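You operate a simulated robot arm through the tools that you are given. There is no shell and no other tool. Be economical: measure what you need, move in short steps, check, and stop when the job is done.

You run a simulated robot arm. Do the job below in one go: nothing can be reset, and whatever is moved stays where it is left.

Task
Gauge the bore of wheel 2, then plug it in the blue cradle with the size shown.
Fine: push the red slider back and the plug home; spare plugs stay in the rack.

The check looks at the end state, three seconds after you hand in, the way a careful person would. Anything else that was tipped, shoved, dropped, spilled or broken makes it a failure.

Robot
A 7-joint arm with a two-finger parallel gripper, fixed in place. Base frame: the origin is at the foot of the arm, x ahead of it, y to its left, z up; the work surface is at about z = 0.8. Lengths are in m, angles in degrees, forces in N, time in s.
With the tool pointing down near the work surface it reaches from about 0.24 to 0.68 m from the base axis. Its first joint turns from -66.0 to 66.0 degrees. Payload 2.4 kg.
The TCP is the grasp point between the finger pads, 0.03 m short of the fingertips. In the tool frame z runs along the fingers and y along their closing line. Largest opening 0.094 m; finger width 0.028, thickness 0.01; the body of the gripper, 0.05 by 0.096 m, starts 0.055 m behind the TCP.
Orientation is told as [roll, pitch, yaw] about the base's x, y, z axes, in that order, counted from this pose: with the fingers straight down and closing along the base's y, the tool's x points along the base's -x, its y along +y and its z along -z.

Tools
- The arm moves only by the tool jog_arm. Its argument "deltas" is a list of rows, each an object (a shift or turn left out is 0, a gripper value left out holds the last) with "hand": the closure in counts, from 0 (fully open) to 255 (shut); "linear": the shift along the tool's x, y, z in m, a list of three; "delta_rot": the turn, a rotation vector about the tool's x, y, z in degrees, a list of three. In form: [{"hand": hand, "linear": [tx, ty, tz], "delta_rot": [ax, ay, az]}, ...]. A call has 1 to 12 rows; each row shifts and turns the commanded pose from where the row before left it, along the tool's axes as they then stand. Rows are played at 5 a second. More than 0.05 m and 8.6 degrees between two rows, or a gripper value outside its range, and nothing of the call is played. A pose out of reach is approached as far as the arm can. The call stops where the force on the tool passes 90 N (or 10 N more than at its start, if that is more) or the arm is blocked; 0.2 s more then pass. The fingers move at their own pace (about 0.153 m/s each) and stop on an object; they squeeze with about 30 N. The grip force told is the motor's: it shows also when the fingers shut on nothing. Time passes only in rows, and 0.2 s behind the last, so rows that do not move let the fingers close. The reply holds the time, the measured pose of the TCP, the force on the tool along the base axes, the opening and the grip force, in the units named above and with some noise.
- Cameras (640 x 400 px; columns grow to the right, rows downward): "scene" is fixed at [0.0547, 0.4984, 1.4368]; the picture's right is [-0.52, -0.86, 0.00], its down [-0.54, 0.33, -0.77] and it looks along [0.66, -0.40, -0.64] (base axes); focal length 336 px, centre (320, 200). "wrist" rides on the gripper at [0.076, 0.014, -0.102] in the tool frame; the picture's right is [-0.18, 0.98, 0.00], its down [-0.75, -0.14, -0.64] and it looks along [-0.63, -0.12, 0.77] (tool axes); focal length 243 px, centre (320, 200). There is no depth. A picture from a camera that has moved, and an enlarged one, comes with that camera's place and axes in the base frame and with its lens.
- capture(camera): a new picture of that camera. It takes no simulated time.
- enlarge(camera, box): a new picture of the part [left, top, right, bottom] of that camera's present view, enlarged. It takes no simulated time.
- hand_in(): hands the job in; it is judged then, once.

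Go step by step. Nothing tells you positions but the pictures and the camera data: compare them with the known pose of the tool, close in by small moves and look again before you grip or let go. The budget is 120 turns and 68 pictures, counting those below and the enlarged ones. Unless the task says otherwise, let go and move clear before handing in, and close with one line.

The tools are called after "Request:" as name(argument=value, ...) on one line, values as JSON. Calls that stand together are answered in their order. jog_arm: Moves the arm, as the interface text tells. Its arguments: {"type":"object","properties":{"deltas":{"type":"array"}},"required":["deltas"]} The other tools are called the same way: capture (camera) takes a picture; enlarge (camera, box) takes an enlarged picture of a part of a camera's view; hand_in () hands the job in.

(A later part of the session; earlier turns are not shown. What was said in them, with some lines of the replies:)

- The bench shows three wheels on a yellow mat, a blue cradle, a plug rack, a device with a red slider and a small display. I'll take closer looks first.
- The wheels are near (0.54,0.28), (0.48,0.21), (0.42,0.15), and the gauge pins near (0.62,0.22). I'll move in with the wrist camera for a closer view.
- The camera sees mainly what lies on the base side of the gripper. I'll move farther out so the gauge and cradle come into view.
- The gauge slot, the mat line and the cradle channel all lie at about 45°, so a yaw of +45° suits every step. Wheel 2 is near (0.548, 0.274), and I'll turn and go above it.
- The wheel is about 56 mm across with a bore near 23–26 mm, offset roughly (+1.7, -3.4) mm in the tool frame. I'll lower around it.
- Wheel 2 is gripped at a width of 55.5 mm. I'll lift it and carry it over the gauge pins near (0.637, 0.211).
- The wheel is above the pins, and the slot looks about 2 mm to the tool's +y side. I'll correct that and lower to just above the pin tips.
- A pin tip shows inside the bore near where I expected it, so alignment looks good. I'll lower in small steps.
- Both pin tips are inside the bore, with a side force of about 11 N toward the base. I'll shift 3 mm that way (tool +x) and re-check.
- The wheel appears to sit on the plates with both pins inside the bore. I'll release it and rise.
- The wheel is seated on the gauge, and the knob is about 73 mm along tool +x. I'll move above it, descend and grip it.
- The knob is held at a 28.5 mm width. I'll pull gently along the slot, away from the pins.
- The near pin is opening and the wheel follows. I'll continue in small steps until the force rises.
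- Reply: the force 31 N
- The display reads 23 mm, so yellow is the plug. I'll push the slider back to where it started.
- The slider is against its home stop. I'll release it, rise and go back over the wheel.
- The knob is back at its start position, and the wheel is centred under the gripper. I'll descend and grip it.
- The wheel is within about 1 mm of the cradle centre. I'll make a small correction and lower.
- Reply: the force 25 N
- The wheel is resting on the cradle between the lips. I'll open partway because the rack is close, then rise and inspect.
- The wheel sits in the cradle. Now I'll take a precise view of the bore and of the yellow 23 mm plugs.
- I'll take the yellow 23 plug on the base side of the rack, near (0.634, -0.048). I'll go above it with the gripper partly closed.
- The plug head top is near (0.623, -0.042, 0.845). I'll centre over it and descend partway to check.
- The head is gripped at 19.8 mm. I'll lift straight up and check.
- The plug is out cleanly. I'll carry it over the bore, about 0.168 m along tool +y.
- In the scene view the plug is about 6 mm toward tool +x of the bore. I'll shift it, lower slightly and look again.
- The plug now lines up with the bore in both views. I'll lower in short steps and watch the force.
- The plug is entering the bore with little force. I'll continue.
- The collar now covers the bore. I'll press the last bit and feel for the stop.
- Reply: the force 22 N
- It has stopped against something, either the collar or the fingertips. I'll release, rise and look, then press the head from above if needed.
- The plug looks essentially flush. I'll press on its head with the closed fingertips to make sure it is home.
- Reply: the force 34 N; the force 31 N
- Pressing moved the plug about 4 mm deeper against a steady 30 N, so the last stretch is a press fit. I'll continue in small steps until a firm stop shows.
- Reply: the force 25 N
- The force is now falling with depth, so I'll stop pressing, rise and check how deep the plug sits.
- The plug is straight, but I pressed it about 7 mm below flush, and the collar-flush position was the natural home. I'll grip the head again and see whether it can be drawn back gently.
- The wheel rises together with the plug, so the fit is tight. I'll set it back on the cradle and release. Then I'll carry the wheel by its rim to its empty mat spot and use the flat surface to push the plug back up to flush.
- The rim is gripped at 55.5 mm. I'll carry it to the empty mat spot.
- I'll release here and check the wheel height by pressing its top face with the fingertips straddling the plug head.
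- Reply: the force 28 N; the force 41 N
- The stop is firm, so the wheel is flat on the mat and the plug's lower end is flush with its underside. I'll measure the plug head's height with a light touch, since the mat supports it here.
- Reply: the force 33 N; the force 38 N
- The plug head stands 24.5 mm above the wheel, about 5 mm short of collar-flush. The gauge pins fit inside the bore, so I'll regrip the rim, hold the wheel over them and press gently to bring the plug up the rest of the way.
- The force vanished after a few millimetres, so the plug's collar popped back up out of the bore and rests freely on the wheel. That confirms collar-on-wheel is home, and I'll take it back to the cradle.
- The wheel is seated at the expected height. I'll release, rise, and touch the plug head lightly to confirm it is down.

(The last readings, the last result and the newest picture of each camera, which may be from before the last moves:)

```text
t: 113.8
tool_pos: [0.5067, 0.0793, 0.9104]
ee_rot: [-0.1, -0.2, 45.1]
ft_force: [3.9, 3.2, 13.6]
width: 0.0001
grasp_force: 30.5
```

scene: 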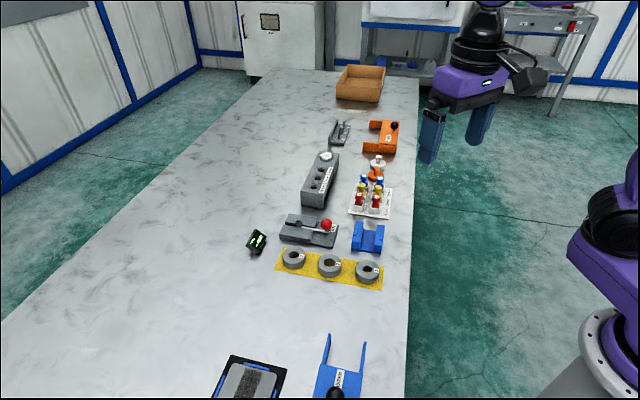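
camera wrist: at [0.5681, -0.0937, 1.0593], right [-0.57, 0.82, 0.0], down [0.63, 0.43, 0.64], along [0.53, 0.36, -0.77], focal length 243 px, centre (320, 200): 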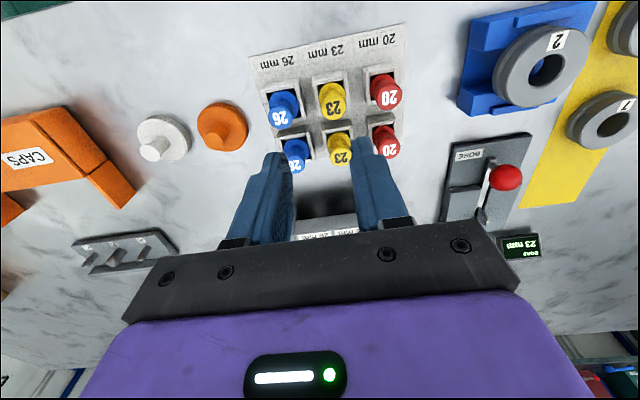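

The head is firm at the collar-seated height, so the plug is home. I'll retreat straight up and clear.

Request:
jog_arm(deltas=[{"linear": [0, 0, -0.01]}, {"linear": [0, 0, -0.04]}, {"linear": [0, 0, -0.045]}, {"linear": [0, 0, -0.045]}, {"linear": [0, 0, -0.045]}, {}])

```text
t: 115.2
tool_pos: [0.5068, 0.079, 1.0946]
ee_rot: [0.0, 0.1, 45.0]
ft_force: [0.6, 0.0, 0.7]
width: 0.0003
grasp_force: 29.6
```

The arm is clear, the wheel is plugged in the cradle, the slider was pushed home and the spare plugs were left in the rack. I'm handing in now.

Request:
hand_in()

```text
The job is handed in.
```

Wheel 2 gauged at 23 mm and sits in the blue cradle with a yellow 23 mm plug seated at its collar. The slider was pushed home and the spare plugs were left in the rack. I first pressed the plug too deep and backed it out by pressing the wheel down on its mat spot and then on the gauge pins. With no pictures left, the final seating and the gauge were confirmed only by touch and force, not by sight.
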